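You operate a simulated robot arm through the tools that you are given. There is no shell and no other tool.

You are at the controls of a simulated robot arm. One attempt, no reset.

JOB
Put things in order on the top of the belt bench. At the end: the brown carton (marked "CAPS") from the top of the belt bench stands on top of the reel of blue wire; the full refill bottle from the top of the belt bench stands where the brown carton stood; the red spare reflector stands where the full refill bottle stood; the clear cup stands where the red spare reflector stood; whatever was shut is shut again. Leave all else as you found it, and nothing knocked over.

It is judged by the outcome, as a careful person would: the job done as asked, and still so three seconds after it is handed in. It fails if anything else is knocked over, pushed out of place, dropped, spilled or broken. A push-on lid holds only when it is set on centred and level and pressed home; a screw cap is set on level and turned clockwise until tight.

ROBOT AND FRAMES
A 6-joint arm with a two-finger parallel gripper, fixed in place. Base frame: the origin is at the foot of the arm, x ahead of it, y to its left, z up; the work surface is at about z = 0. Readings come in mm, degrees, newtons and seconds.
With the tool pointing down near the work surface it reaches from about 140 to 580 mm from the base axis. Its first joint turns from -66.0 to 66.0 degrees. Payload 2.1 kg.
The TCP is the grasp point between the finger pads, 30 mm short of the fingertips. In the tool frame z runs along the fingers and y along their closing line. The gripper opens to 94 mm. The fingers are 28 mm wide and 10 mm thick; the gripper's body (50 by 96 mm) begins 55 mm behind the TCP.
Orientation is told as [roll, pitch, yaw] about the base's x, y, z axes, in that order, counted from this pose: with the fingers straight down and closing along the base's y, the tool's x points along the base's -x, its y along +y and its z along -z.

CONTROLS
- The arm moves only by the tool arm_command. Its argument "series" is a list of rows, each a list of 7 numbers: the closure, from 0 (fully open) to 1 (shut), then the shift along the tool's x, y, z in mm, then the turn, a rotation vector about the tool's x, y, z in rad. In form: [[claw, x, y, z, rx, ry, rz], ...]. A call has 1 to 20 rows; each row is the pose to reach, as a shift and turn from the pose commanded when the call began, along the tool's axes at that moment. A row lasts 0.2 s, in which the tool goes at most 50 mm and 8.6 degrees; a call with a longer step from one row to the next is refused whole, and so is a gripper value outside its range. Where a pose cannot be reached the arm comes as near as it can. A force on the tool above 40 N (or 10 N above the force at the start of the call, whichever is more), or a blocked arm, ends the call early, and 0.2 s more pass. The fingers move at their own pace (about 72 mm/s each) and stop on an object; they squeeze with about 32 N. The grip force told is the motor's: it shows also when the fingers shut on nothing. Time passes only in rows, and 0.2 s behind the last, so rows that repeat a pose let the fingers close. The reply holds the time, the measured pose of the TCP, the force on the tool along the base axes, the opening and the grip force, in the units named above and with some noise, with the torque about the TCP (base axes, N m) and any sound that the robot's microphone picked up, and new pictures: "show" is both (left out), scene, wrist or none.
- Cameras (640 x 400 px; columns grow to the right, rows downward): "scene" is fixed at [46.9, -363.4, 487.7]; the picture's right is [0.85, -0.53, 0.00], its down [-0.28, -0.45, -0.85] and it looks along [0.45, 0.72, -0.53] (base axes); focal length 358 px, centre (320, 200). "wrist" rides on the gripper at [76, 14, -102] in the tool frame; the picture's right is [-0.18, 0.98, 0.00], its down [-0.75, -0.14, -0.64] and it looks along [-0.63, -0.12, 0.77] (tool axes); focal length 243 px, centre (320, 200).
- point_at(camera, pixels): for up to 12 pixels [column, row] of the newest picture of that camera ("zoom" is the newest enlarged one), the place [x, y, z] in the base frame of the surface seen there, good to about 2 mm. It takes no simulated time.
- enlarge(camera, box): a new picture of the part [left, top, right, bottom] of that camera's present view, enlarged. It takes no simulated time.
- finish_job(): hands the job in; it is judged then, once.

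Leave the gripper open and the arm clear of the work at the hand-in unless told otherwise.

The tools are called after "Emit:" by a JSON object that holds its "api" and its "payload". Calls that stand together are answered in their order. arm_command: Moves the arm, as the interface text tells. Its arguments: {"type":"object","properties":{"series":{"type":"array"},"show":{"type":"string","enum":["both","scene","wrist","none"]}},"required":["series"]} The other tools are called the same way: point_at (camera, pixels) gives the place of the surface under pixels of a picture; enlarge (camera, box) takes an enlarged picture of a part of a camera's view; finish_job () hands the job in.

At the start:

```text
time_s: 0.0
position: [345.2, -68.2, 266.5]
ee_rot: [0.0, 0.0, 0.0]
ft_force: [0.1, -1.0, -0.7]
ft_torque: [0.01, 0.0, 0.01]
finger_gap: 93.9
gripper_force: 0.1
```

scene: 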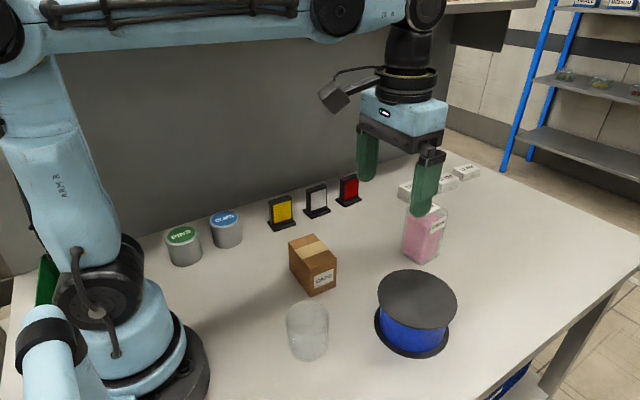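
wrist: 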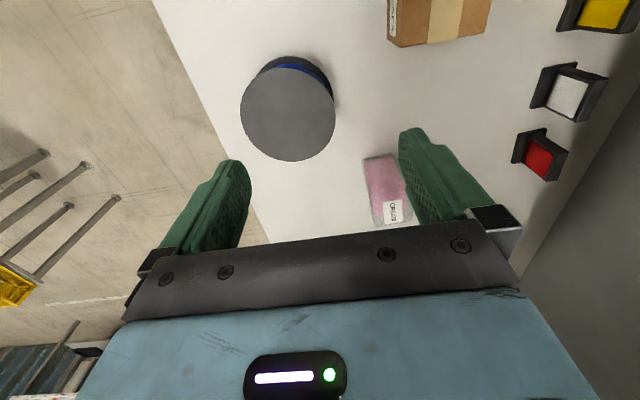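

I see the arm over the bench. On it are a brown carton (about 312,265), a clear cup (307,330), the blue reel (415,310), a pink bottle (425,235), reflectors at (281,212), (316,200) and (348,190), and two tins (184,245) and (226,230). I'll enlarge several parts of the view to look at the details.

Emit:
{"api": "enlarge", "payload": {"camera": "scene", "box": [240, 160, 480, 310]}}

Emit:
{"api": "enlarge", "payload": {"camera": "wrist", "box": [220, 0, 640, 260]}}

Emit:
{"api": "enlarge", "payload": {"camera": "scene", "box": [260, 220, 480, 370]}}

```text
2.67 times, centred on (360, 235) of scene
```

zoom: 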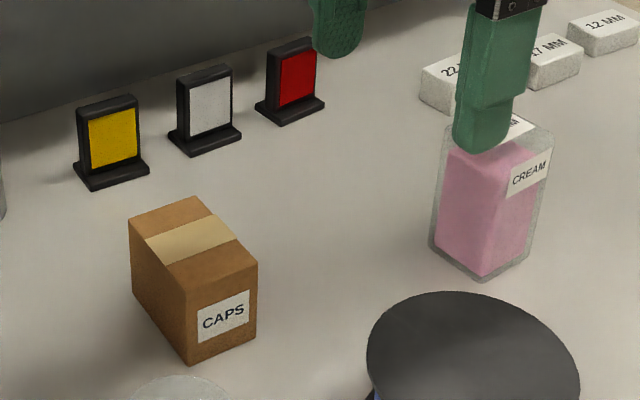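

```text
1.52 times, centred on (430, 130) of wrist
```

zoom: 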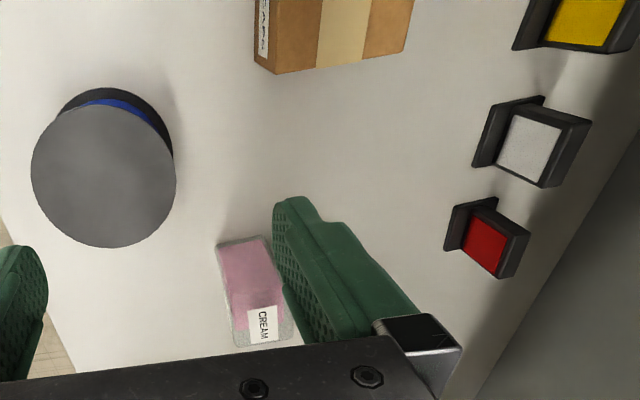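

```text
2.67 times, centred on (370, 295) of scene
```

zoom: 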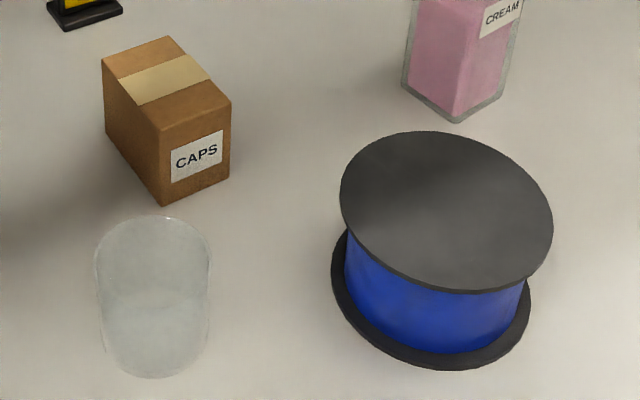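

The pink vessel marked "CREAM" seems to be the full refill bottle. I'll measure places on the objects in the scene picture.

Emit:
{"api": "point_at", "payload": {"camera": "scene", "pixels": [[312, 236], [289, 244], [310, 295], [336, 284], [336, 257], [307, 308], [307, 358], [417, 298], [378, 292], [456, 296], [412, 350], [348, 205]]}}

Emit:
{"api": "point_at", "payload": {"camera": "wrist", "pixels": [[287, 115], [241, 115], [334, 115], [290, 160], [368, 170], [378, 222], [410, 218], [540, 155], [570, 95], [388, 35], [490, 10], [430, 40]]}}

Emit:
{"api": "enlarge", "payload": {"camera": "scene", "box": [380, 150, 500, 280]}}

Emit:
{"api": "enlarge", "payload": {"camera": "wrist", "box": [340, 130, 460, 240]}}

```text
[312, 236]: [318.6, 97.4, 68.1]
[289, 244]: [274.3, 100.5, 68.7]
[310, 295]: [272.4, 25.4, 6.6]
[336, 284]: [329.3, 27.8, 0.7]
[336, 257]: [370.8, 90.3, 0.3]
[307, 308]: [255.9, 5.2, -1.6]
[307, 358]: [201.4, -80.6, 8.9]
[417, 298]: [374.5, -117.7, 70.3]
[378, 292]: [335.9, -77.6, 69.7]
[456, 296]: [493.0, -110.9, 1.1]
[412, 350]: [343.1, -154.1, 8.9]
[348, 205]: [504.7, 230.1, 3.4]
```

```text
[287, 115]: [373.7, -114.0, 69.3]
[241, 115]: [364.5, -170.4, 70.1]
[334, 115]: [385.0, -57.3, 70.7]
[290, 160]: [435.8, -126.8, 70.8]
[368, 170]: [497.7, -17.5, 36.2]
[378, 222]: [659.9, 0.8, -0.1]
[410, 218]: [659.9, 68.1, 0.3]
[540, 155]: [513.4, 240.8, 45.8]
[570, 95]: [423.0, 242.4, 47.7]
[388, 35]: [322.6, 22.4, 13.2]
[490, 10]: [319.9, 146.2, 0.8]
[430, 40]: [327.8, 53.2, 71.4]
```

```text
3.08 times, centred on (440, 215) of scene
```

zoom: 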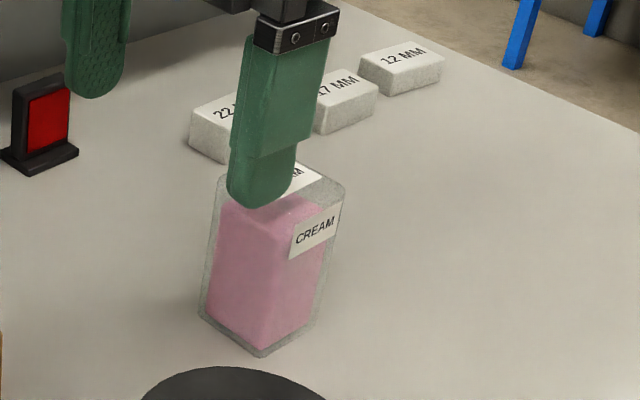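

```text
3.64 times, centred on (400, 185) of wrist
```

zoom: 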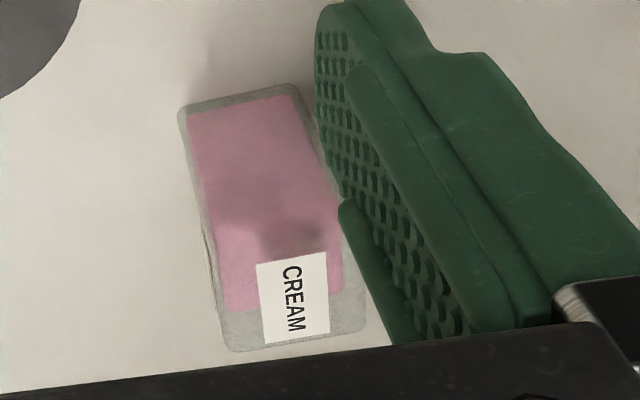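

The gripper hides part of the bottle. I'll lift the arm and move it back and to the left, so both cameras have a clear view of the whole bench.

Emit:
{"api": "arm_command", "payload": {"series": [[0, 0, 0, -40, 0, 0, 0], [0, 0, 0, -80, 0, 0, 0], [0, 20, 20, -110, 0, 0, 0], [0, 50, 50, -125, 0, 0, 0], [0, 80, 85, -135, 0, 0, 0], [0, 100, 120, -145, 0, 0, 0], [0, 120, 150, -150, 0, 0, 0]]}}

```text
time_s: 1.6
position: [224.0, 82.7, 416.2]
ee_rot: [0.0, 0.0, -0.1]
ft_force: [-0.7, -0.3, 0.2]
ft_torque: [0.01, 0.04, -0.01]
finger_gap: 94.1
gripper_force: 0.0
```

scene: 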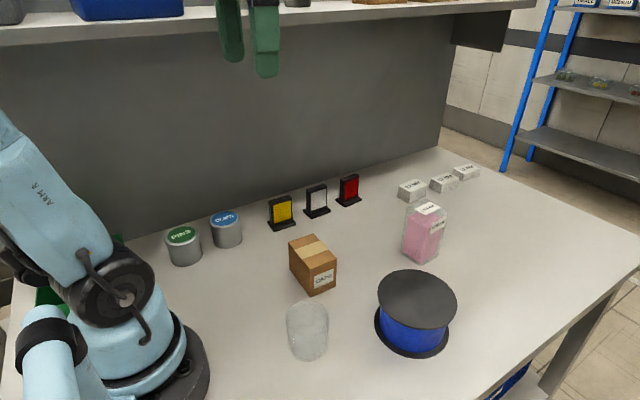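
wrist: 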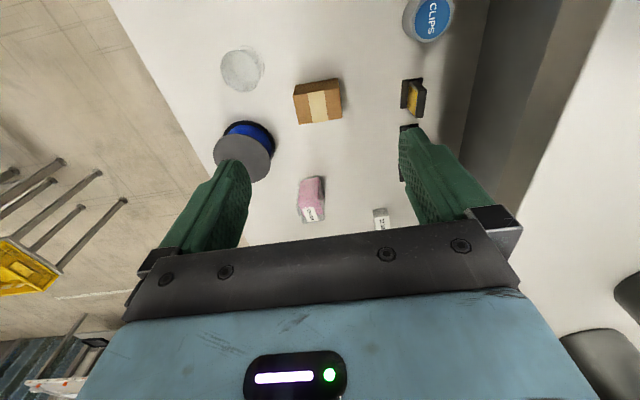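

The view is clear now. I'll enlarge the bottle, the cup, the reflectors and the shelf area.

Emit:
{"api": "enlarge", "payload": {"camera": "scene", "box": [385, 150, 495, 275]}}

Emit:
{"api": "enlarge", "payload": {"camera": "scene", "box": [150, 160, 400, 280]}}

Emit:
{"api": "enlarge", "payload": {"camera": "scene", "box": [0, 200, 160, 330]}}

Emit:
{"api": "enlarge", "payload": {"camera": "wrist", "box": [200, 30, 440, 240]}}

Emit:
{"api": "enlarge", "payload": {"camera": "scene", "box": [270, 280, 350, 370]}}

Emit:
{"api": "enlarge", "payload": {"camera": "scene", "box": [0, 0, 560, 100]}}

```text
3.20 times, centred on (440, 212) of scene
```

zoom: 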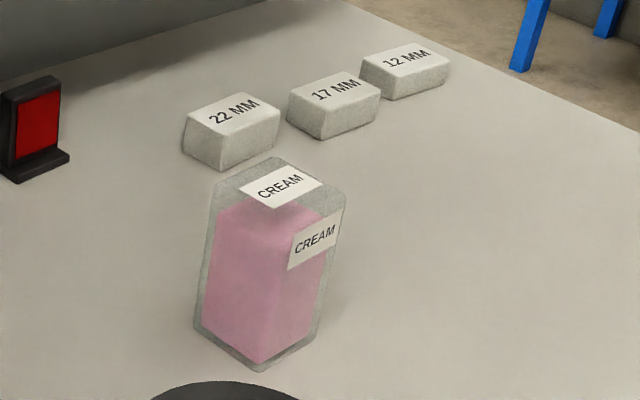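

```text
2.56 times, centred on (275, 220) of scene
```

zoom: 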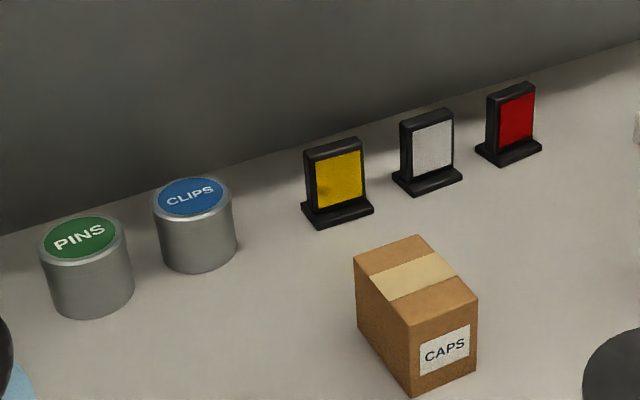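

```text
3.08 times, centred on (80, 265) of scene
```

zoom: 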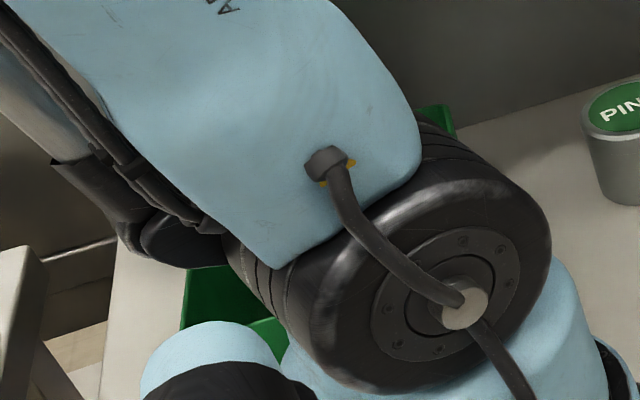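

```text
1.90 times, centred on (320, 135) of wrist
```

zoom: 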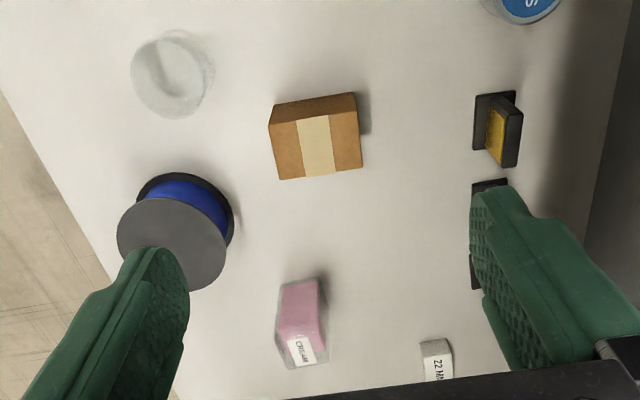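

```text
4.44 times, centred on (310, 325) of scene
```

zoom: 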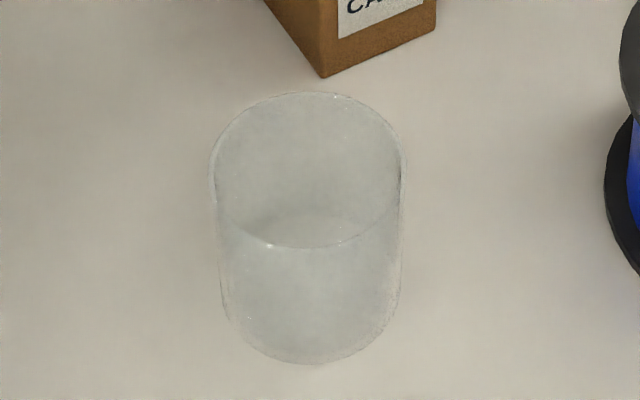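

```text
1.14 times, centred on (280, 50) of scene
```

zoom: 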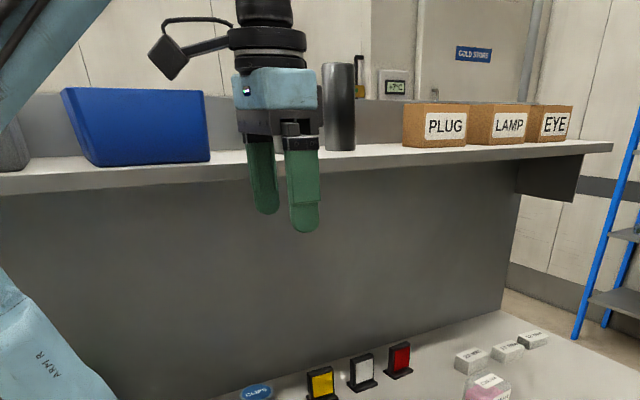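

The bottle is a closed clear vessel with CREAM labels. The next step is precise positions, starting with the carton, the back shelf and the wall.

Emit:
{"api": "enlarge", "payload": {"camera": "scene", "box": [270, 220, 350, 310]}}

Emit:
{"api": "point_at", "payload": {"camera": "scene", "pixels": [[90, 30], [200, 20], [400, 13], [530, 4], [300, 90], [300, 160], [200, 195], [400, 160], [438, 146], [300, 180], [120, 14], [355, 175]]}}

```text
4.44 times, centred on (310, 265) of scene
```

zoom: 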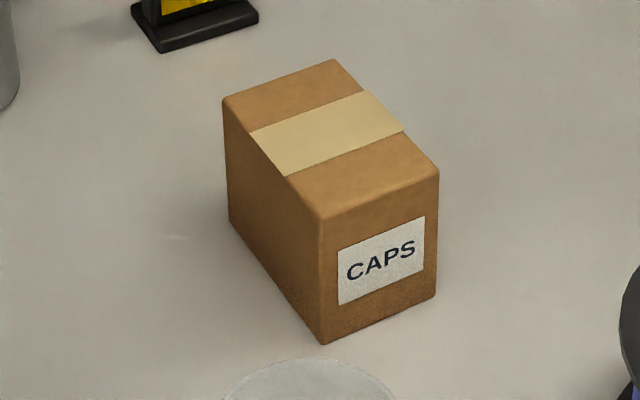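

```text
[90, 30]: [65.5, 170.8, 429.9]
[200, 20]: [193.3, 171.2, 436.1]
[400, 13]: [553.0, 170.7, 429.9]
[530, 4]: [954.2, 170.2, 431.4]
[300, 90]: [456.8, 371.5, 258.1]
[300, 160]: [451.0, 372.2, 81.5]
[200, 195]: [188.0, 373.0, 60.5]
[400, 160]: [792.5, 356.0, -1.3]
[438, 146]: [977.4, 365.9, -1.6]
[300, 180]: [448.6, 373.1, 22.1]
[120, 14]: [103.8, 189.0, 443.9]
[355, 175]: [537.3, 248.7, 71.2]
```

Shelf edge: y about 170, z about 430. Wall: y about 372. I'll measure the carton's corners in the enlarged picture next.

Emit:
{"api": "point_at", "payload": {"camera": "zoom", "pixels": [[226, 103], [333, 64], [434, 174], [325, 214], [322, 335], [432, 292], [232, 215], [330, 135], [275, 160], [380, 270], [260, 240], [300, 300]]}}

Emit:
{"api": "enlarge", "payload": {"camera": "wrist", "box": [270, 60, 370, 140]}}

```text
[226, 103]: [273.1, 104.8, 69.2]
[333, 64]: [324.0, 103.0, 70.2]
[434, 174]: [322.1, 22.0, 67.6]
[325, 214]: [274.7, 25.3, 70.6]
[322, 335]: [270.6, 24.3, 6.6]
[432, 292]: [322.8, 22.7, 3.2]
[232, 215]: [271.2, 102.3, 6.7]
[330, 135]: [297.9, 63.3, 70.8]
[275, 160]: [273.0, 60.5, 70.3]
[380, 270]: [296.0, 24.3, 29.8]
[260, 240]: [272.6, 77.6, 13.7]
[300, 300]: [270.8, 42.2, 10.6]
```

```text
5.00 times, centred on (320, 100) of wrist
```

zoom: 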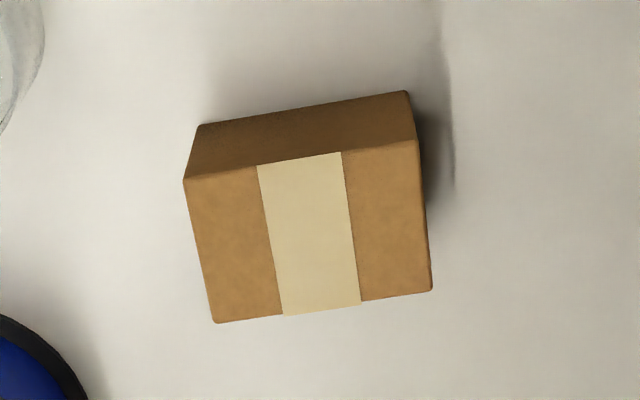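

Carton: x 271–325, y 22–105, height about 71, sides square to the base axes. I'll measure the bottle next.

Emit:
{"api": "enlarge", "payload": {"camera": "scene", "box": [390, 190, 460, 270]}}

Emit:
{"api": "enlarge", "payload": {"camera": "wrist", "box": [280, 160, 350, 235]}}

```text
5.00 times, centred on (425, 230) of scene
```

zoom: 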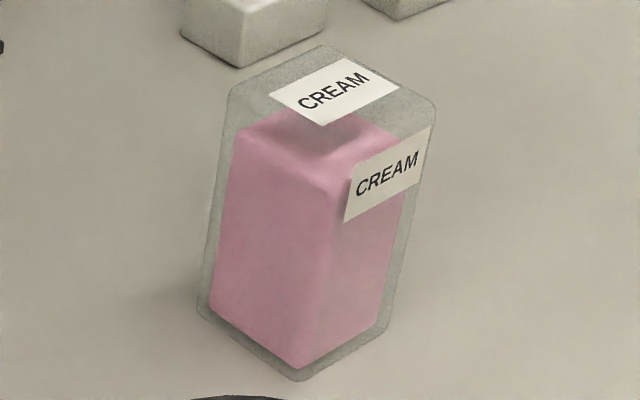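

```text
5.33 times, centred on (315, 198) of wrist
```

zoom: 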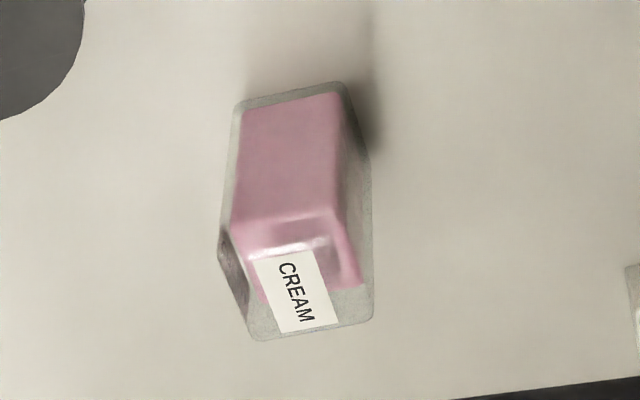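

Emit:
{"api": "point_at", "payload": {"camera": "scene", "pixels": [[415.5, 208.4], [429.4, 202.2], [440, 207], [426.4, 214], [433, 223.5], [445.5, 216.5], [443.5, 225.5], [431, 233], [421, 263], [425, 240], [410, 230], [436, 240]]}}

Emit:
{"api": "point_at", "payload": {"camera": "zoom", "pixels": [[258, 262], [310, 252], [336, 320], [284, 331], [245, 110], [340, 95], [235, 218], [330, 212], [290, 170], [300, 290], [240, 270], [365, 200]]}}

```text
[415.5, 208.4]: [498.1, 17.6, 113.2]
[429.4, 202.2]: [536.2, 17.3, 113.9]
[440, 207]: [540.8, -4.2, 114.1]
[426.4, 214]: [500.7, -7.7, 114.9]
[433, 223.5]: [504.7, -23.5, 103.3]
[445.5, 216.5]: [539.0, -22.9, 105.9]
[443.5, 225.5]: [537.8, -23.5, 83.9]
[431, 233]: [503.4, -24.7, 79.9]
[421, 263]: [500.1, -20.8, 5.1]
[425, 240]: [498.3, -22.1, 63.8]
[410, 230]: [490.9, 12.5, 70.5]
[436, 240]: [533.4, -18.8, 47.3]
```

```text
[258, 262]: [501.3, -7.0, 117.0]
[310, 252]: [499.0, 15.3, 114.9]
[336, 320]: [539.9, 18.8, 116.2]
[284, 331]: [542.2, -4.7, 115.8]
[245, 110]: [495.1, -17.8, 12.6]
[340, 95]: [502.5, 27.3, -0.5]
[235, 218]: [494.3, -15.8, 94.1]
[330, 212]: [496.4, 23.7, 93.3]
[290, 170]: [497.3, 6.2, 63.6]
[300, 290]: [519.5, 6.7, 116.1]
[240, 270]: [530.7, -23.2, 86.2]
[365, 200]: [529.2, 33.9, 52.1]
```

Bottle: centred near (520, 6), about 60 mm square and 115 mm high. I'll measure the reel, the red reflector, the cup and the neighbouring blocks.

Emit:
{"api": "enlarge", "payload": {"camera": "scene", "box": [365, 260, 470, 365]}}

Emit:
{"api": "point_at", "payload": {"camera": "scene", "pixels": [[417, 297], [379, 290], [385, 280], [400, 272], [420, 271], [440, 278], [453, 290], [455, 300], [445, 319], [425, 325], [400, 318], [383, 304]]}}

Emit:
{"api": "enlarge", "payload": {"camera": "scene", "box": [295, 165, 375, 225]}}

```text
3.81 times, centred on (418, 312) of scene
```

zoom: 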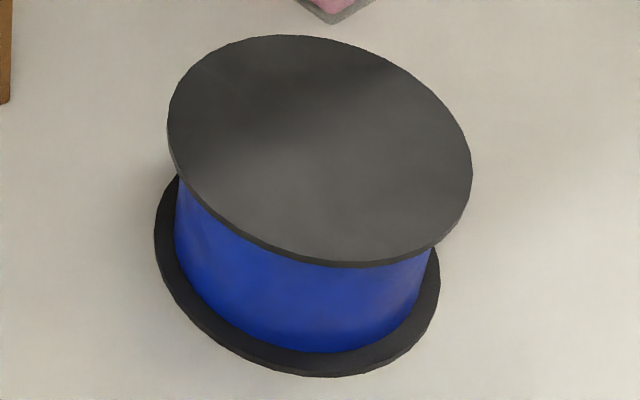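

```text
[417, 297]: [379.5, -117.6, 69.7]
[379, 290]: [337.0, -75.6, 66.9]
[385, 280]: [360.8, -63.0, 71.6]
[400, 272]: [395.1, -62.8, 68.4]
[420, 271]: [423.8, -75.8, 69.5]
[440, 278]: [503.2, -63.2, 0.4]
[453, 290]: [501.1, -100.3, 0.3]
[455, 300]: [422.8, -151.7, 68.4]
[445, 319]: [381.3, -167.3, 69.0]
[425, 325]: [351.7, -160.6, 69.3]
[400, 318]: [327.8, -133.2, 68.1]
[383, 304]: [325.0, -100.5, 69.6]
```

```text
6.67 times, centred on (335, 195) of scene
```

zoom: 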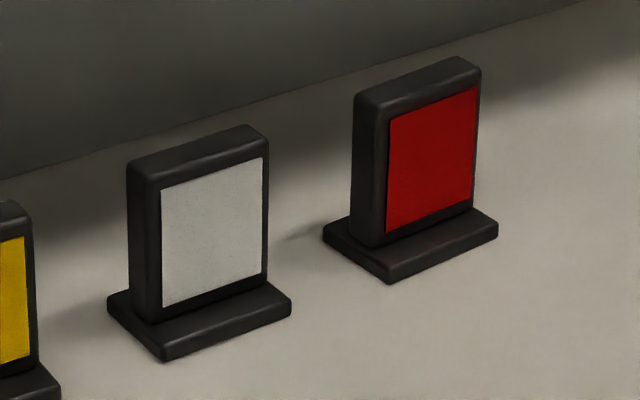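

Reel centre: about (380, −114), radius about 57, top at z 70. Next are points on the red reflector and the white one in the zoom.

Emit:
{"api": "point_at", "payload": {"camera": "zoom", "pixels": [[358, 100], [455, 62], [478, 72], [385, 108], [325, 230], [390, 278], [495, 225], [430, 160], [388, 240], [170, 350], [288, 300], [250, 130]]}}

Emit:
{"api": "point_at", "payload": {"camera": "scene", "pixels": [[400, 193], [410, 202], [427, 192], [415, 181], [398, 186], [432, 187], [440, 190], [454, 178], [288, 312], [327, 320], [307, 353], [307, 335]]}}

Emit:
{"api": "enlarge", "payload": {"camera": "wrist", "box": [200, 30, 290, 110]}}

```text
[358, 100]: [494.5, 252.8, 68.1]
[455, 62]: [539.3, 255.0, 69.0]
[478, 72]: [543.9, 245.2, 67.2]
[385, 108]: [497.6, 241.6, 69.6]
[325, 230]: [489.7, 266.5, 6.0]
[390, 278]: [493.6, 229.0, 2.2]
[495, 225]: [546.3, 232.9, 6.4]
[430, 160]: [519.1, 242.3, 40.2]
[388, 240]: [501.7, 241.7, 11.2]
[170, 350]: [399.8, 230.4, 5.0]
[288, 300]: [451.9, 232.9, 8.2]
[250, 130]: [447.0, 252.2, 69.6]
```

```text
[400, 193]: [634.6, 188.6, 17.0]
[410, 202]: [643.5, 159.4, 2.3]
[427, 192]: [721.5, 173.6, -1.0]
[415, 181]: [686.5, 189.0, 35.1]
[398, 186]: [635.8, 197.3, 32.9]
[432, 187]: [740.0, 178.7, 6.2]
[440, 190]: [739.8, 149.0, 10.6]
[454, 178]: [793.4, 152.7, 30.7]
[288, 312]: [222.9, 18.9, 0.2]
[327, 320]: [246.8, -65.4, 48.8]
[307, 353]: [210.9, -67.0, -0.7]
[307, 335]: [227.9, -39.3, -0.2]
```

```text
5.00 times, centred on (245, 70) of wrist
```

zoom: 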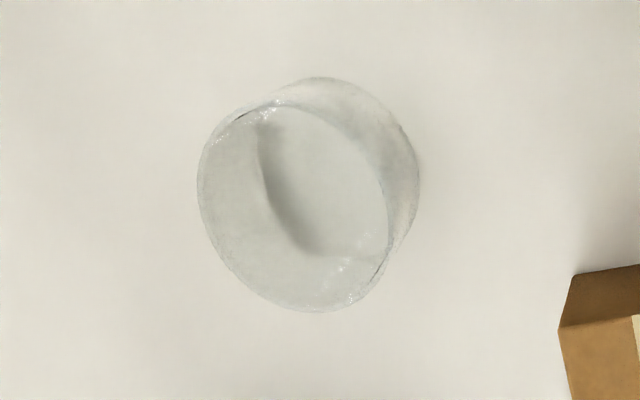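

Reflector: upright x 495–544, y 242–255, base plate about 57 × 37 mm, centre near (519, 247.5). Cup: centre near (218.5, −54), diameter about 63 mm, height about 65 mm, worked out from its outline in both views.

First I'll go above the carton, at (298, 63.5), z 160, turning the gripper 90° so it closes along base x on the 54 mm sides.

Emit:
{"api": "arm_command", "payload": {"series": [[0, -6.17, -1.6, 21.33, 0, 0, -0.1309], [0, -12.33, -3.2, 42.67, 0, 0, -0.2618], [0, -18.5, -4.8, 64, 0, 0, -0.3927], [0, -24.67, -6.4, 85.33, 0, 0, -0.5236], [0, -30.83, -8, 106.67, 0, 0, -0.6545], [0, -37, -9.6, 128, 0, 0, -0.7854], [0, -43.17, -11.2, 149.33, 0, 0, -0.9163], [0, -49.33, -12.8, 170.67, 0, 0, -1.0472], [0, -55.5, -14.4, 192, 0, 0, -1.1781], [0, -61.67, -16, 213.33, 0, 0, -1.309], [0, -67.83, -17.6, 234.67, 0, 0, -1.4399], [0, -74, -19.2, 256, 0, 0, -1.5708], [0, -74, -19.2, 256, 0, 0, -1.5708]]}}

```text
time_s: 4.4
position: [299.3, 61.4, 160.9]
ee_rot: [0.0, 0.0, 90.0]
ft_force: [0.0, 0.4, 0.4]
ft_torque: [-0.01, -0.04, 0.0]
finger_gap: 93.9
gripper_force: 0.1
```

scene: 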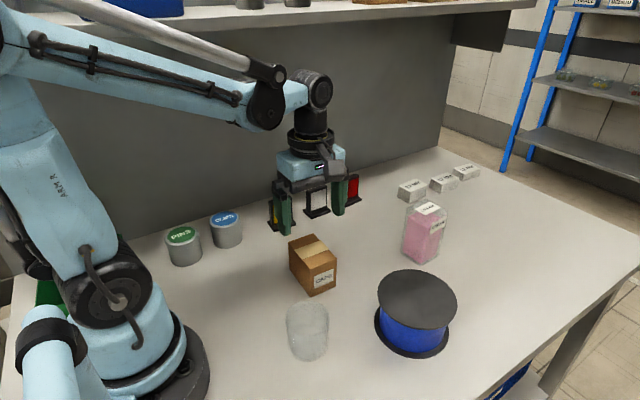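
wrist: 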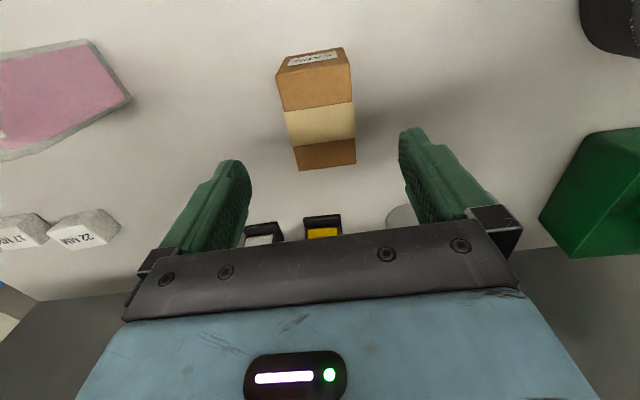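

The gripper is above the carton and turned 90°. I'll measure the carton's edges from this close wrist view.

Emit:
{"api": "enlarge", "payload": {"camera": "wrist", "box": [260, 30, 380, 180]}}

Emit:
{"api": "point_at", "payload": {"camera": "wrist", "pixels": [[278, 74], [348, 66], [286, 110], [354, 104], [296, 169], [354, 163], [320, 120], [323, 165], [318, 52], [282, 90], [350, 85], [325, 140]]}}

```text
2.67 times, centred on (320, 105) of wrist
```

zoom: 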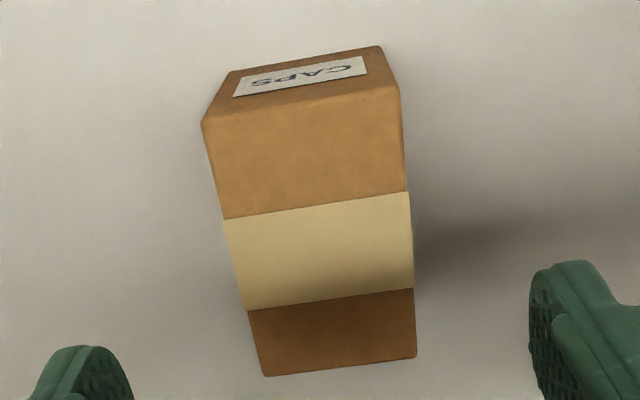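

```text
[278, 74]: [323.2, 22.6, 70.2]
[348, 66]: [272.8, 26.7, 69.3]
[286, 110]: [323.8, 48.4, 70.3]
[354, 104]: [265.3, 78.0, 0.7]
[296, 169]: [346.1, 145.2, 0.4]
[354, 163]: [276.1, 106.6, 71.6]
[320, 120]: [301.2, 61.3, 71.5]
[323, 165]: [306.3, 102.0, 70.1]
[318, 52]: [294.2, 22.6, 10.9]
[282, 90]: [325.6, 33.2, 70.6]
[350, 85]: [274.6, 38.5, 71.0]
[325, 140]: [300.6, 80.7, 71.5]
```

Carton centre is near (299, 64) and the gripper is almost on it. I'll descend 120 mm so the fingertips reach about z 10, then close.

Emit:
{"api": "arm_command", "payload": {"series": [[0, -1.4, 0, 25, 0, 0, 0], [0, -1.4, 0, 50, 0, 0, 0], [0, -1.4, 0, 75, 0, 0, 0], [0, -1.4, 0, 100, 0, 0, 0], [0, -1.4, 0, 118, 0, 0, 0], [0, -1.4, 0, 118, 0, 0, 0]]}}

```text
time_s: 5.8
position: [300.0, 62.8, 41.2]
ee_rot: [0.0, 0.0, 90.0]
ft_force: [0.7, -0.6, 0.6]
ft_torque: [0.03, 0.05, 0.0]
finger_gap: 94.2
gripper_force: 0.1
```

scene: 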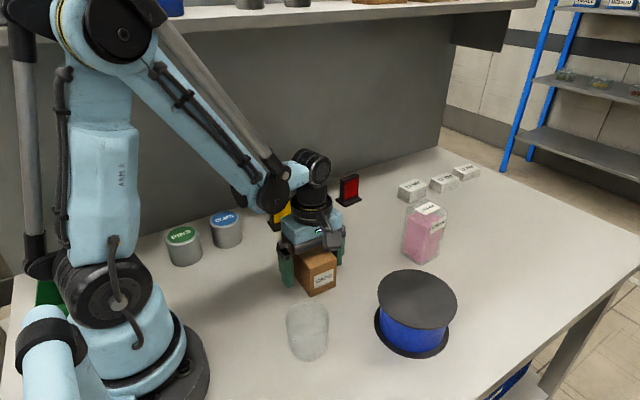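
wrist: 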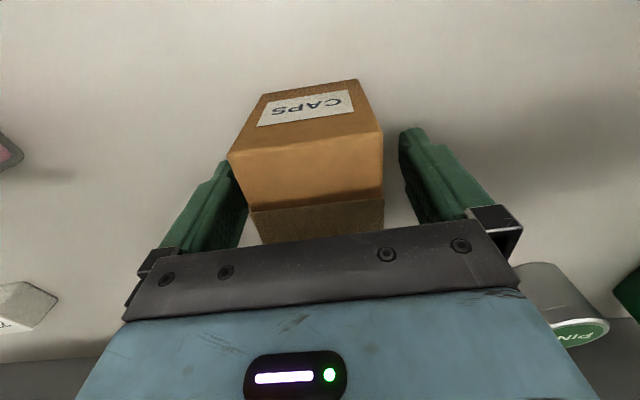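

The carton is between the fingers, so I'll close on it.

Emit:
{"api": "arm_command", "payload": {"series": [[0.3, 0, 0, 0, 0, 0, 0], [0.6, 0, 0, 0, 0, 0, 0], [1, 0, 0, 0, 0, 0, 0], [1, 0, 0, 0, 0, 0, 0], [1, 0, 0, 0, 0, 0, 0]], "show": "wrist"}}

```text
time_s: 7.0
position: [300.3, 62.8, 42.0]
ee_rot: [-0.1, 0.0, 90.1]
ft_force: [-0.4, 0.2, -0.4]
ft_torque: [0.01, 0.0, -0.02]
finger_gap: 59.0
gripper_force: 32.7
```

wrist: 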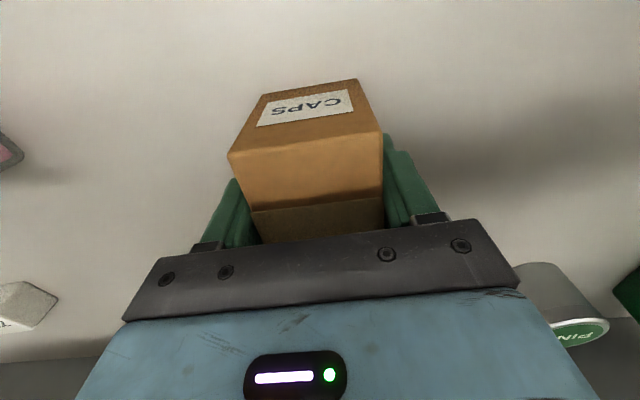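

The grip holds at a 59 mm gap with 32.7 N. I'll lift 100 mm, carry the carton to above the reel centre (380, −114), and check before lowering.

Emit:
{"api": "arm_command", "payload": {"series": [[1, 0, 0, -10, 0, 0, 0], [1, 0, 0, -35, 0, 0, 0], [1, 0, 0, -65, 0, 0, 0], [1, 0, 0, -90, 0, 0, 0], [1, 0, 0, -105, 0, 0, 0], [1, 15, -6.8, -105, 0, 0, 0], [1, 40, -18.2, -105, 0, 0, 0], [1, 70, -31.8, -105, 0, 0, 0], [1, 100, -45.4, -105, 0, 0, 0], [1, 130, -59, -105, 0, 0, 0], [1, 155, -70.4, -105, 0, 0, 0], [1, 172, -78.1, -105, 0, 0, 0], [1, 178, -80.8, -105, 0, 0, 0], [1, 178, -80.8, -105, 0, 0, 0], [1, 178, -80.8, -105, 0, 0, 0]]}}

```text
time_s: 10.2
position: [379.5, -115.0, 148.8]
ee_rot: [0.0, 0.1, 90.0]
ft_force: [0.2, -0.8, 1.1]
ft_torque: [-0.03, 0.01, 0.0]
finger_gap: 0.0
gripper_force: 32.4
```

scene: 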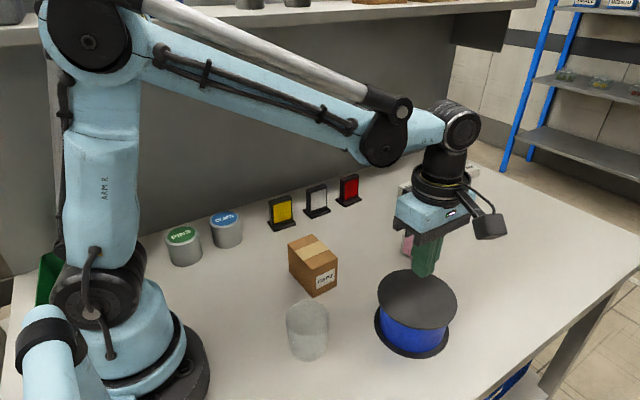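
wrist: 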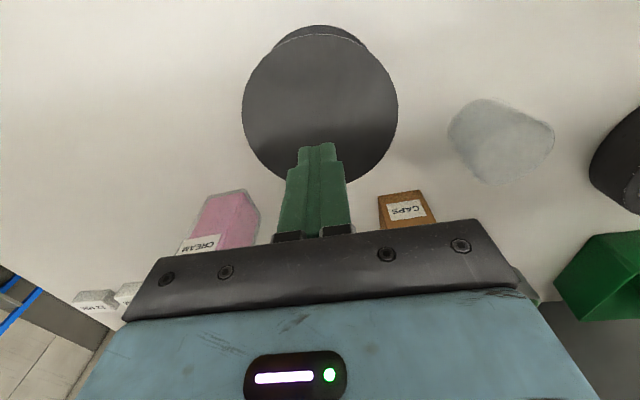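

The fingers are shut on nothing, and the carton still stands at about (312, 265) in the scene. It slipped out during the lift. I'll check its present position and condition.

Emit:
{"api": "enlarge", "payload": {"camera": "scene", "box": [270, 220, 350, 310]}}

Emit:
{"api": "enlarge", "payload": {"camera": "wrist", "box": [160, 140, 460, 330]}}

```text
4.44 times, centred on (310, 265) of scene
```

zoom: 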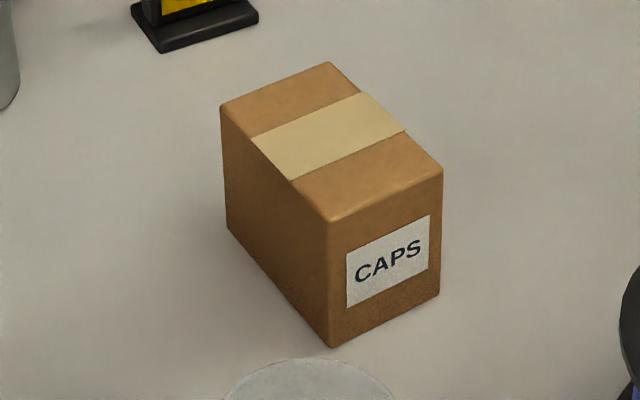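

```text
2.11 times, centred on (310, 235) of wrist
```

zoom: 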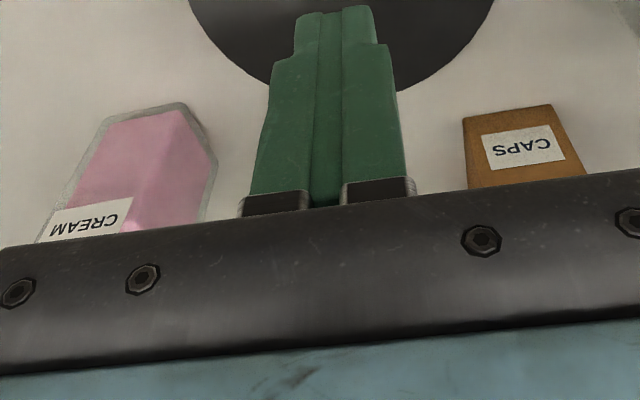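

The carton is upright, still centred near (298, 65), and turned only about 1°. I'll open, go back over it, and descend for a new grip. Then I'll test-lift very slowly while reading the force.

Emit:
{"api": "arm_command", "payload": {"series": [[0, 0, 0, 0, 0, 0, 0], [0, 0, 0, 0, 0, 0, 0], [0, -30, 13.5, 0, 0, 0, 0], [0, -70, 31.8, 0, 0, 0, 0], [0, -110, 50, 0, 0, 0, 0], [0, -150, 68, 0, 0, 0, 0], [0, -178.5, 81.3, 0, 0, 0, 0], [0, -178.5, 81.3, 0, 0, 0, 0], [0, -178.5, 81.3, 30, 0, 0, 0], [0, -178.5, 81.3, 60, 0, 0, 0], [0, -178.5, 81.3, 90, 0, 0, 0], [0, -178.5, 81.3, 106, 0, 0, 0], [0, -178.5, 81.3, 106, 0, 0, 0]]}}

```text
time_s: 13.0
position: [299.3, 64.6, 42.3]
ee_rot: [0.0, 0.1, 90.0]
ft_force: [0.3, 0.2, 0.0]
ft_torque: [0.0, -0.03, 0.01]
finger_gap: 93.8
gripper_force: 0.0
```

scene: 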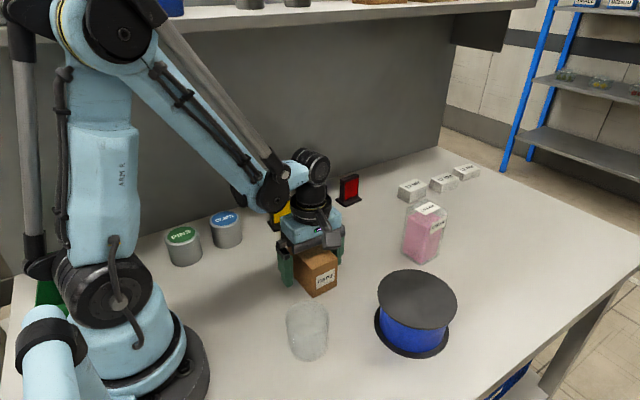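
wrist: 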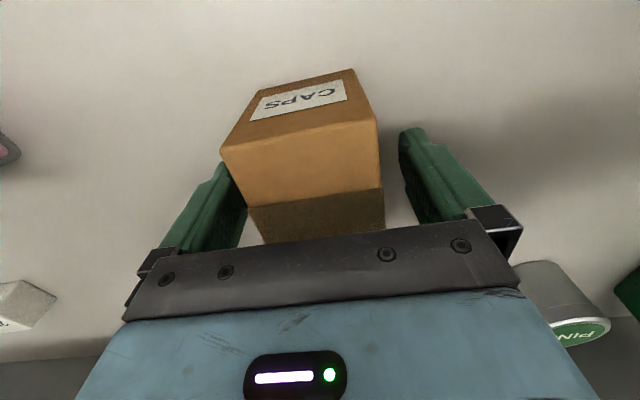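

Both fingers are clear of the carton. I'll close and look.

Emit:
{"api": "arm_command", "payload": {"series": [[0.25, 0, 0, 0, 0, 0, 0], [0.35, 0, 0, 0, 0, 0, 0], [0.4, 0, 0, 0, 0, 0, 0], [1, 0, 0, 0, 0, 0, 0], [1, 0, 0, 0, 0, 0, 0], [1, 0, 0, 0, 0, 0, 0], [1, 0, 0, 0, 0, 0, 0]]}}

```text
time_s: 14.6
position: [299.7, 64.7, 41.4]
ee_rot: [-0.1, 0.0, 90.1]
ft_force: [-0.8, -0.8, 0.7]
ft_torque: [0.02, 0.03, 0.04]
finger_gap: 59.0
gripper_force: 31.9
```

scene: 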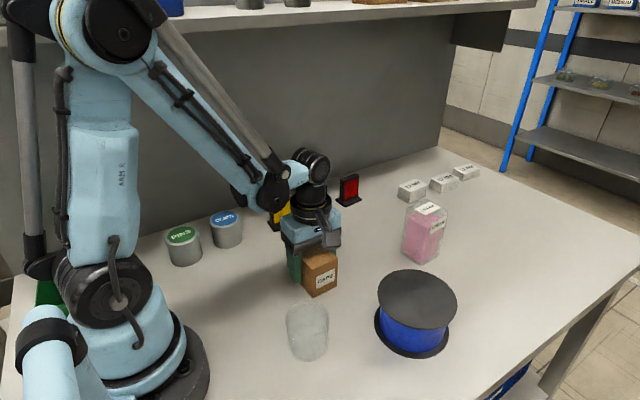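
wrist: 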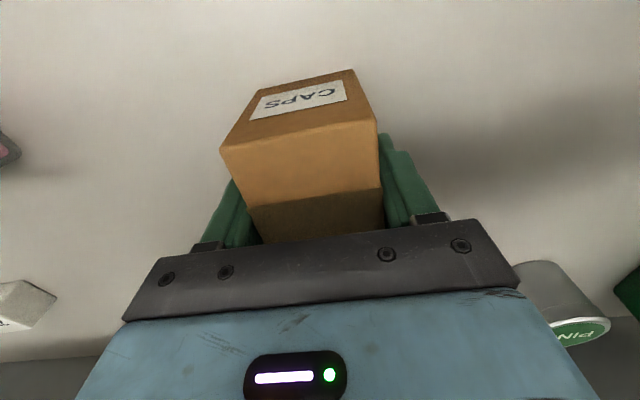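

The gap is 59.0 mm again. I'll test-lift 6 mm slowly and read the force.

Emit:
{"api": "arm_command", "payload": {"series": [[1, 0, 0, -1, 0, 0, 0], [1, 0, 0, -2, 0, 0, 0], [1, 0, 0, -3, 0, 0, 0], [1, 0, 0, -4, 0, 0, 0], [1, 0, 0, -5, 0, 0, 0], [1, 0, 0, -6, 0, 0, 0], [1, 0, 0, -6, 0, 0, 0]], "show": "wrist"}}

```text
time_s: 16.2
position: [299.7, 64.5, 47.1]
ee_rot: [0.0, 0.1, 90.0]
ft_force: [-0.4, -0.4, -1.2]
ft_torque: [-0.01, 0.04, -0.01]
finger_gap: 59.1
gripper_force: 32.1
```

wrist: 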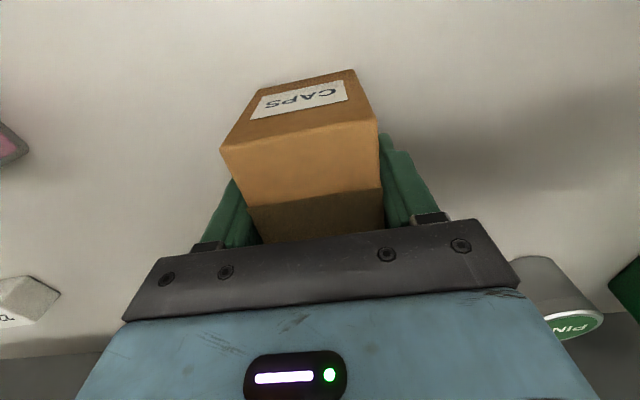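

In the wrist view the carton rises with the gripper. I'll lift another 14 mm slowly and check again with both cameras.

Emit:
{"api": "arm_command", "payload": {"series": [[1, 0, 0, -2, 0, 0, 0], [1, 0, 0, -4, 0, 0, 0], [1, 0, 0, -6, 0, 0, 0], [1, 0, 0, -8, 0, 0, 0], [1, 0, 0, -10, 0, 0, 0], [1, 0, 0, -12, 0, 0, 0], [1, 0, 0, -14, 0, 0, 0], [1, 0, 0, -14, 0, 0, 0]]}}

Emit:
{"api": "enlarge", "payload": {"camera": "scene", "box": [260, 200, 360, 310]}}

```text
time_s: 18.0
position: [298.8, 65.1, 60.6]
ee_rot: [0.0, 0.0, 90.0]
ft_force: [-0.3, 0.2, -1.4]
ft_torque: [0.03, 0.0, 0.01]
finger_gap: 58.9
gripper_force: 31.6
```

scene: 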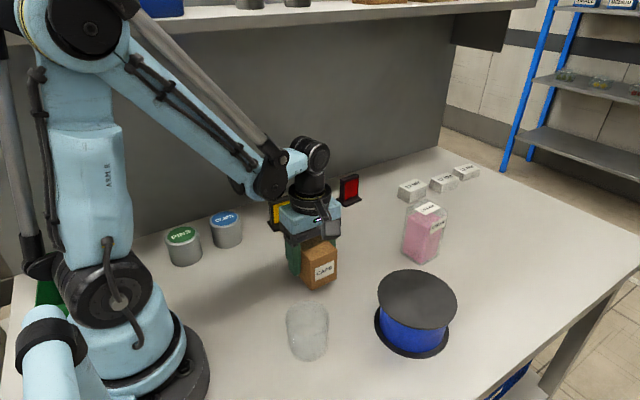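
wrist: 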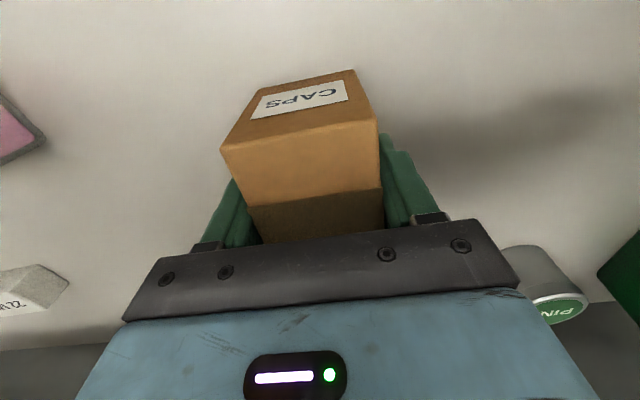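

```text
3.64 times, centred on (310, 255) of scene
```

zoom: 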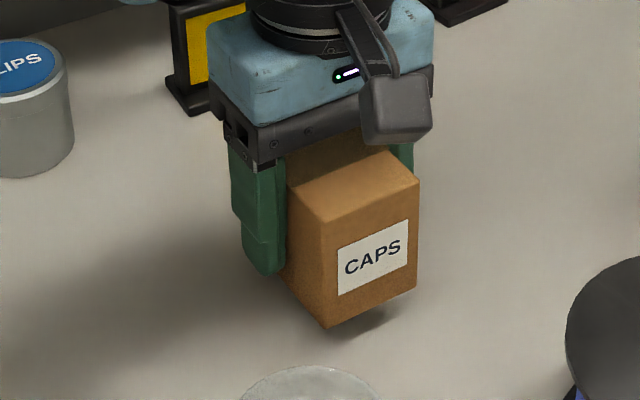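

The carton is clear of the bench, weighs about 1.4 N and holds steadily. The first loss likely came from the quicker start, so I'll keep going gently, lifting another 75 mm.

Emit:
{"api": "arm_command", "payload": {"series": [[1, 0, 0, -1, 0, 0, 0], [1, 0, 0, -3, 0, 0, 0], [1, 0, 0, -6, 0, 0, 0], [1, 0, 0, -10, 0, 0, 0], [1, 0, 0, -15, 0, 0, 0], [1, 0, 0, -20, 0, 0, 0], [1, 0, 0, -25, 0, 0, 0], [1, 0, 0, -31, 0, 0, 0], [1, 0, 0, -37, 0, 0, 0], [1, 0, 0, -43, 0, 0, 0], [1, 0, 0, -49, 0, 0, 0], [1, 0, 0, -55, 0, 0, 0], [1, 0, 0, -61, 0, 0, 0], [1, 0, 0, -66, 0, 0, 0], [1, 0, 0, -70, 0, 0, 0], [1, 0, 0, -73, 0, 0, 0], [1, 0, 0, -75, 0, 0, 0], [1, 0, 0, -75, 0, 0, 0]]}}

```text
time_s: 21.8
position: [300.0, 64.9, 136.4]
ee_rot: [0.0, 0.0, 90.1]
ft_force: [-0.3, -0.4, -0.5]
ft_torque: [0.0, -0.02, 0.01]
finger_gap: 58.9
gripper_force: 31.8
```

scene: 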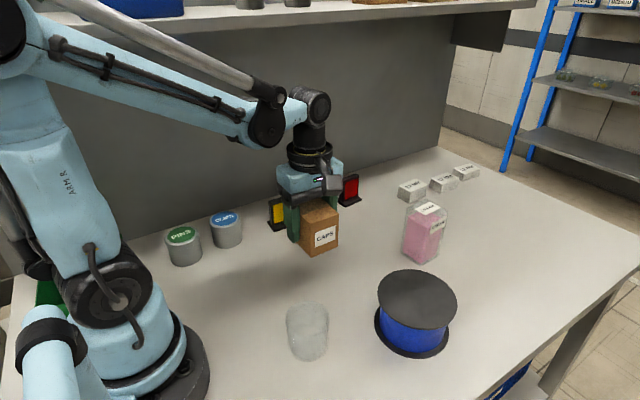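
wrist: 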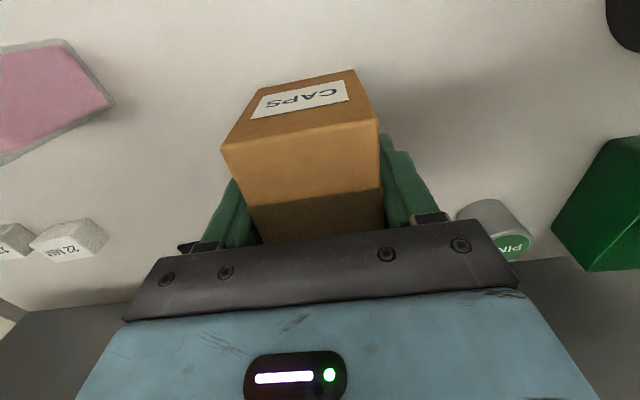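

The carton is held, with its bottom at about z 95. I'll carry it gently over to the reel.

Emit:
{"api": "arm_command", "payload": {"series": [[1, 1.8, -0.8, 0, 0, 0, 0], [1, 5.4, -2.4, 0, 0, 0, 0], [1, 10.7, -4.9, 0, 0, 0, 0], [1, 19.6, -8.9, 0, 0, 0, 0], [1, 30.3, -13.8, 0, 0, 0, 0], [1, 42.8, -19.5, 0, 0, 0, 0], [1, 55.3, -25.2, 0, 0, 0, 0], [1, 67.8, -30.9, 0, 0, 0, 0], [1, 80.3, -36.6, 0, 0, 0, 0], [1, 92.8, -42.3, 0, 0, 0, 0], [1, 105.3, -48, 0, 0, 0, 0], [1, 117.8, -53.7, 0, 0, 0, 0], [1, 130.3, -59.3, 0, 0, 0, 0], [1, 142.8, -65, 0, 0, 0, 0], [1, 155.3, -70.7, 0, 0, 0, 0], [1, 166, -75.6, 0, 0, 0, 0], [1, 173.1, -78.9, 0, 0, 0, 0], [1, 178.5, -81.3, 0, 0, 0, 0], [1, 178.5, -81.3, 0, 0, 0, 0]]}}

Emit:
{"api": "enlarge", "payload": {"camera": "scene", "box": [350, 180, 500, 370]}}

```text
time_s: 25.8
position: [381.3, -112.8, 136.3]
ee_rot: [0.0, 0.0, 90.1]
ft_force: [-0.8, -0.5, -0.6]
ft_torque: [-0.01, 0.0, -0.03]
finger_gap: 58.9
gripper_force: 32.1
```

scene: 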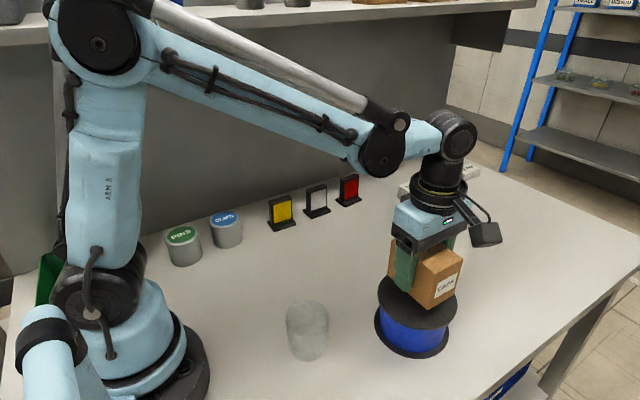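
wrist: 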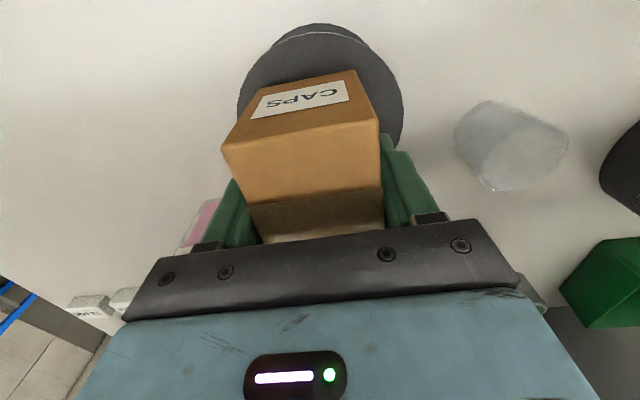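

```text
2.11 times, centred on (425, 275) of scene
```

zoom: 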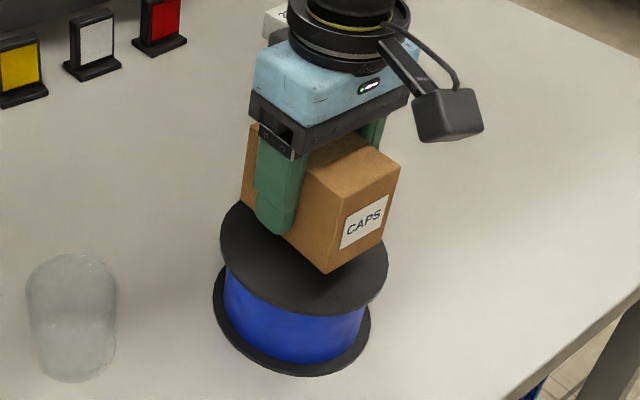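

The carton is over the middle of the reel. I'll lower it gently by about 24 mm, to just above contact, and read the force.

Emit:
{"api": "arm_command", "payload": {"series": [[1, 0, 0, 1, 0, 0, 0], [1, 0, 0, 3, 0, 0, 0], [1, 0, 0, 6, 0, 0, 0], [1, 0, 0, 9, 0, 0, 0], [1, 0, 0, 12, 0, 0, 0], [1, 0, 0, 15, 0, 0, 0], [1, 0, 0, 18, 0, 0, 0], [1, 0, 0, 20, 0, 0, 0], [1, 0, 0, 21.5, 0, 0, 0], [1, 0, 0, 22.5, 0, 0, 0], [1, 0, 0, 23.5, 0, 0, 0], [1, 0, 0, 23.5, 0, 0, 0]]}}

Emit:
{"api": "enlarge", "payload": {"camera": "scene", "box": [360, 220, 480, 360]}}

```text
time_s: 28.4
position: [380.7, -113.1, 112.9]
ee_rot: [0.0, 0.0, 90.1]
ft_force: [0.6, 0.6, -1.3]
ft_torque: [0.01, 0.03, 0.01]
finger_gap: 58.7
gripper_force: 32.2
```

scene: 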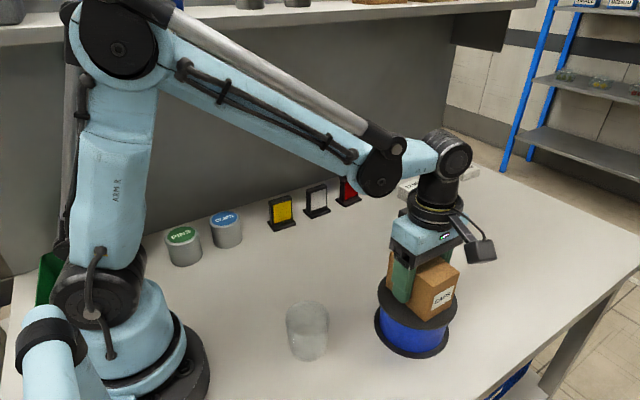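
wrist: 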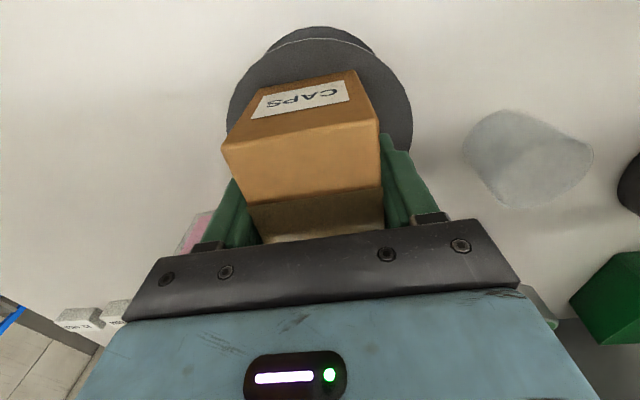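

```text
2.86 times, centred on (420, 290) of scene
```

zoom: 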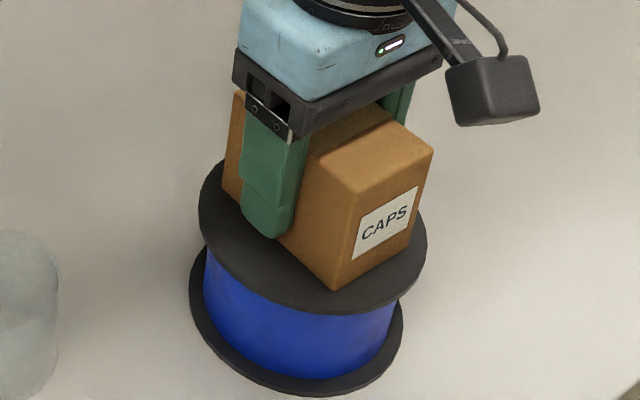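

No contact yet: the force is only the carton's weight. I'll lower in 0.5 mm steps.

Emit:
{"api": "arm_command", "payload": {"series": [[1, 0, 0, 0.5, 0, 0, 0], [1, 0, 0, 1, 0, 0, 0], [1, 0, 0, 1.5, 0, 0, 0], [1, 0, 0, 1.5, 0, 0, 0], [1, 0, 0, 1.5, 0, 0, 0]], "show": "wrist"}}

```text
time_s: 29.6
position: [379.2, -111.9, 113.6]
ee_rot: [0.0, 0.0, 90.0]
ft_force: [-7.4, 0.0, 21.8]
ft_torque: [-0.03, 0.1, -0.04]
finger_gap: 58.7
gripper_force: 31.9
```

wrist: 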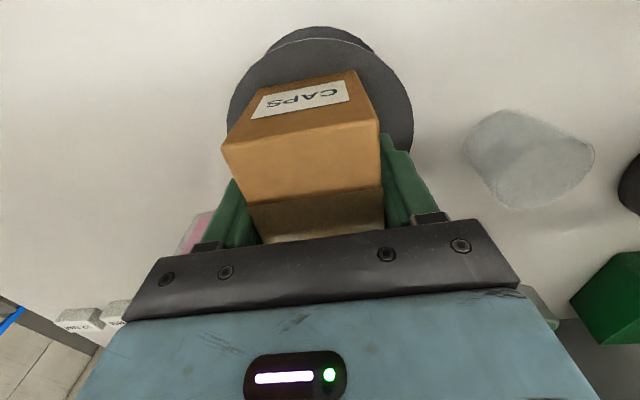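

Contact at 21.8 N, so the carton stands on the reel. I'll back off about 1.2 mm to relieve the push, then open the fingers.

Emit:
{"api": "arm_command", "payload": {"series": [[1, 0, 0, -0.6, 0, 0, 0], [1, 0, 0, -1.2, 0, 0, 0], [1, 0, 0, -1.2, 0, 0, 0]], "show": "none"}}

```text
time_s: 30.4
position: [380.3, -113.6, 113.0]
ee_rot: [0.0, 0.1, 90.0]
ft_force: [1.1, 0.8, -0.4]
ft_torque: [0.03, 0.0, 0.04]
finger_gap: 59.1
gripper_force: 31.9
```

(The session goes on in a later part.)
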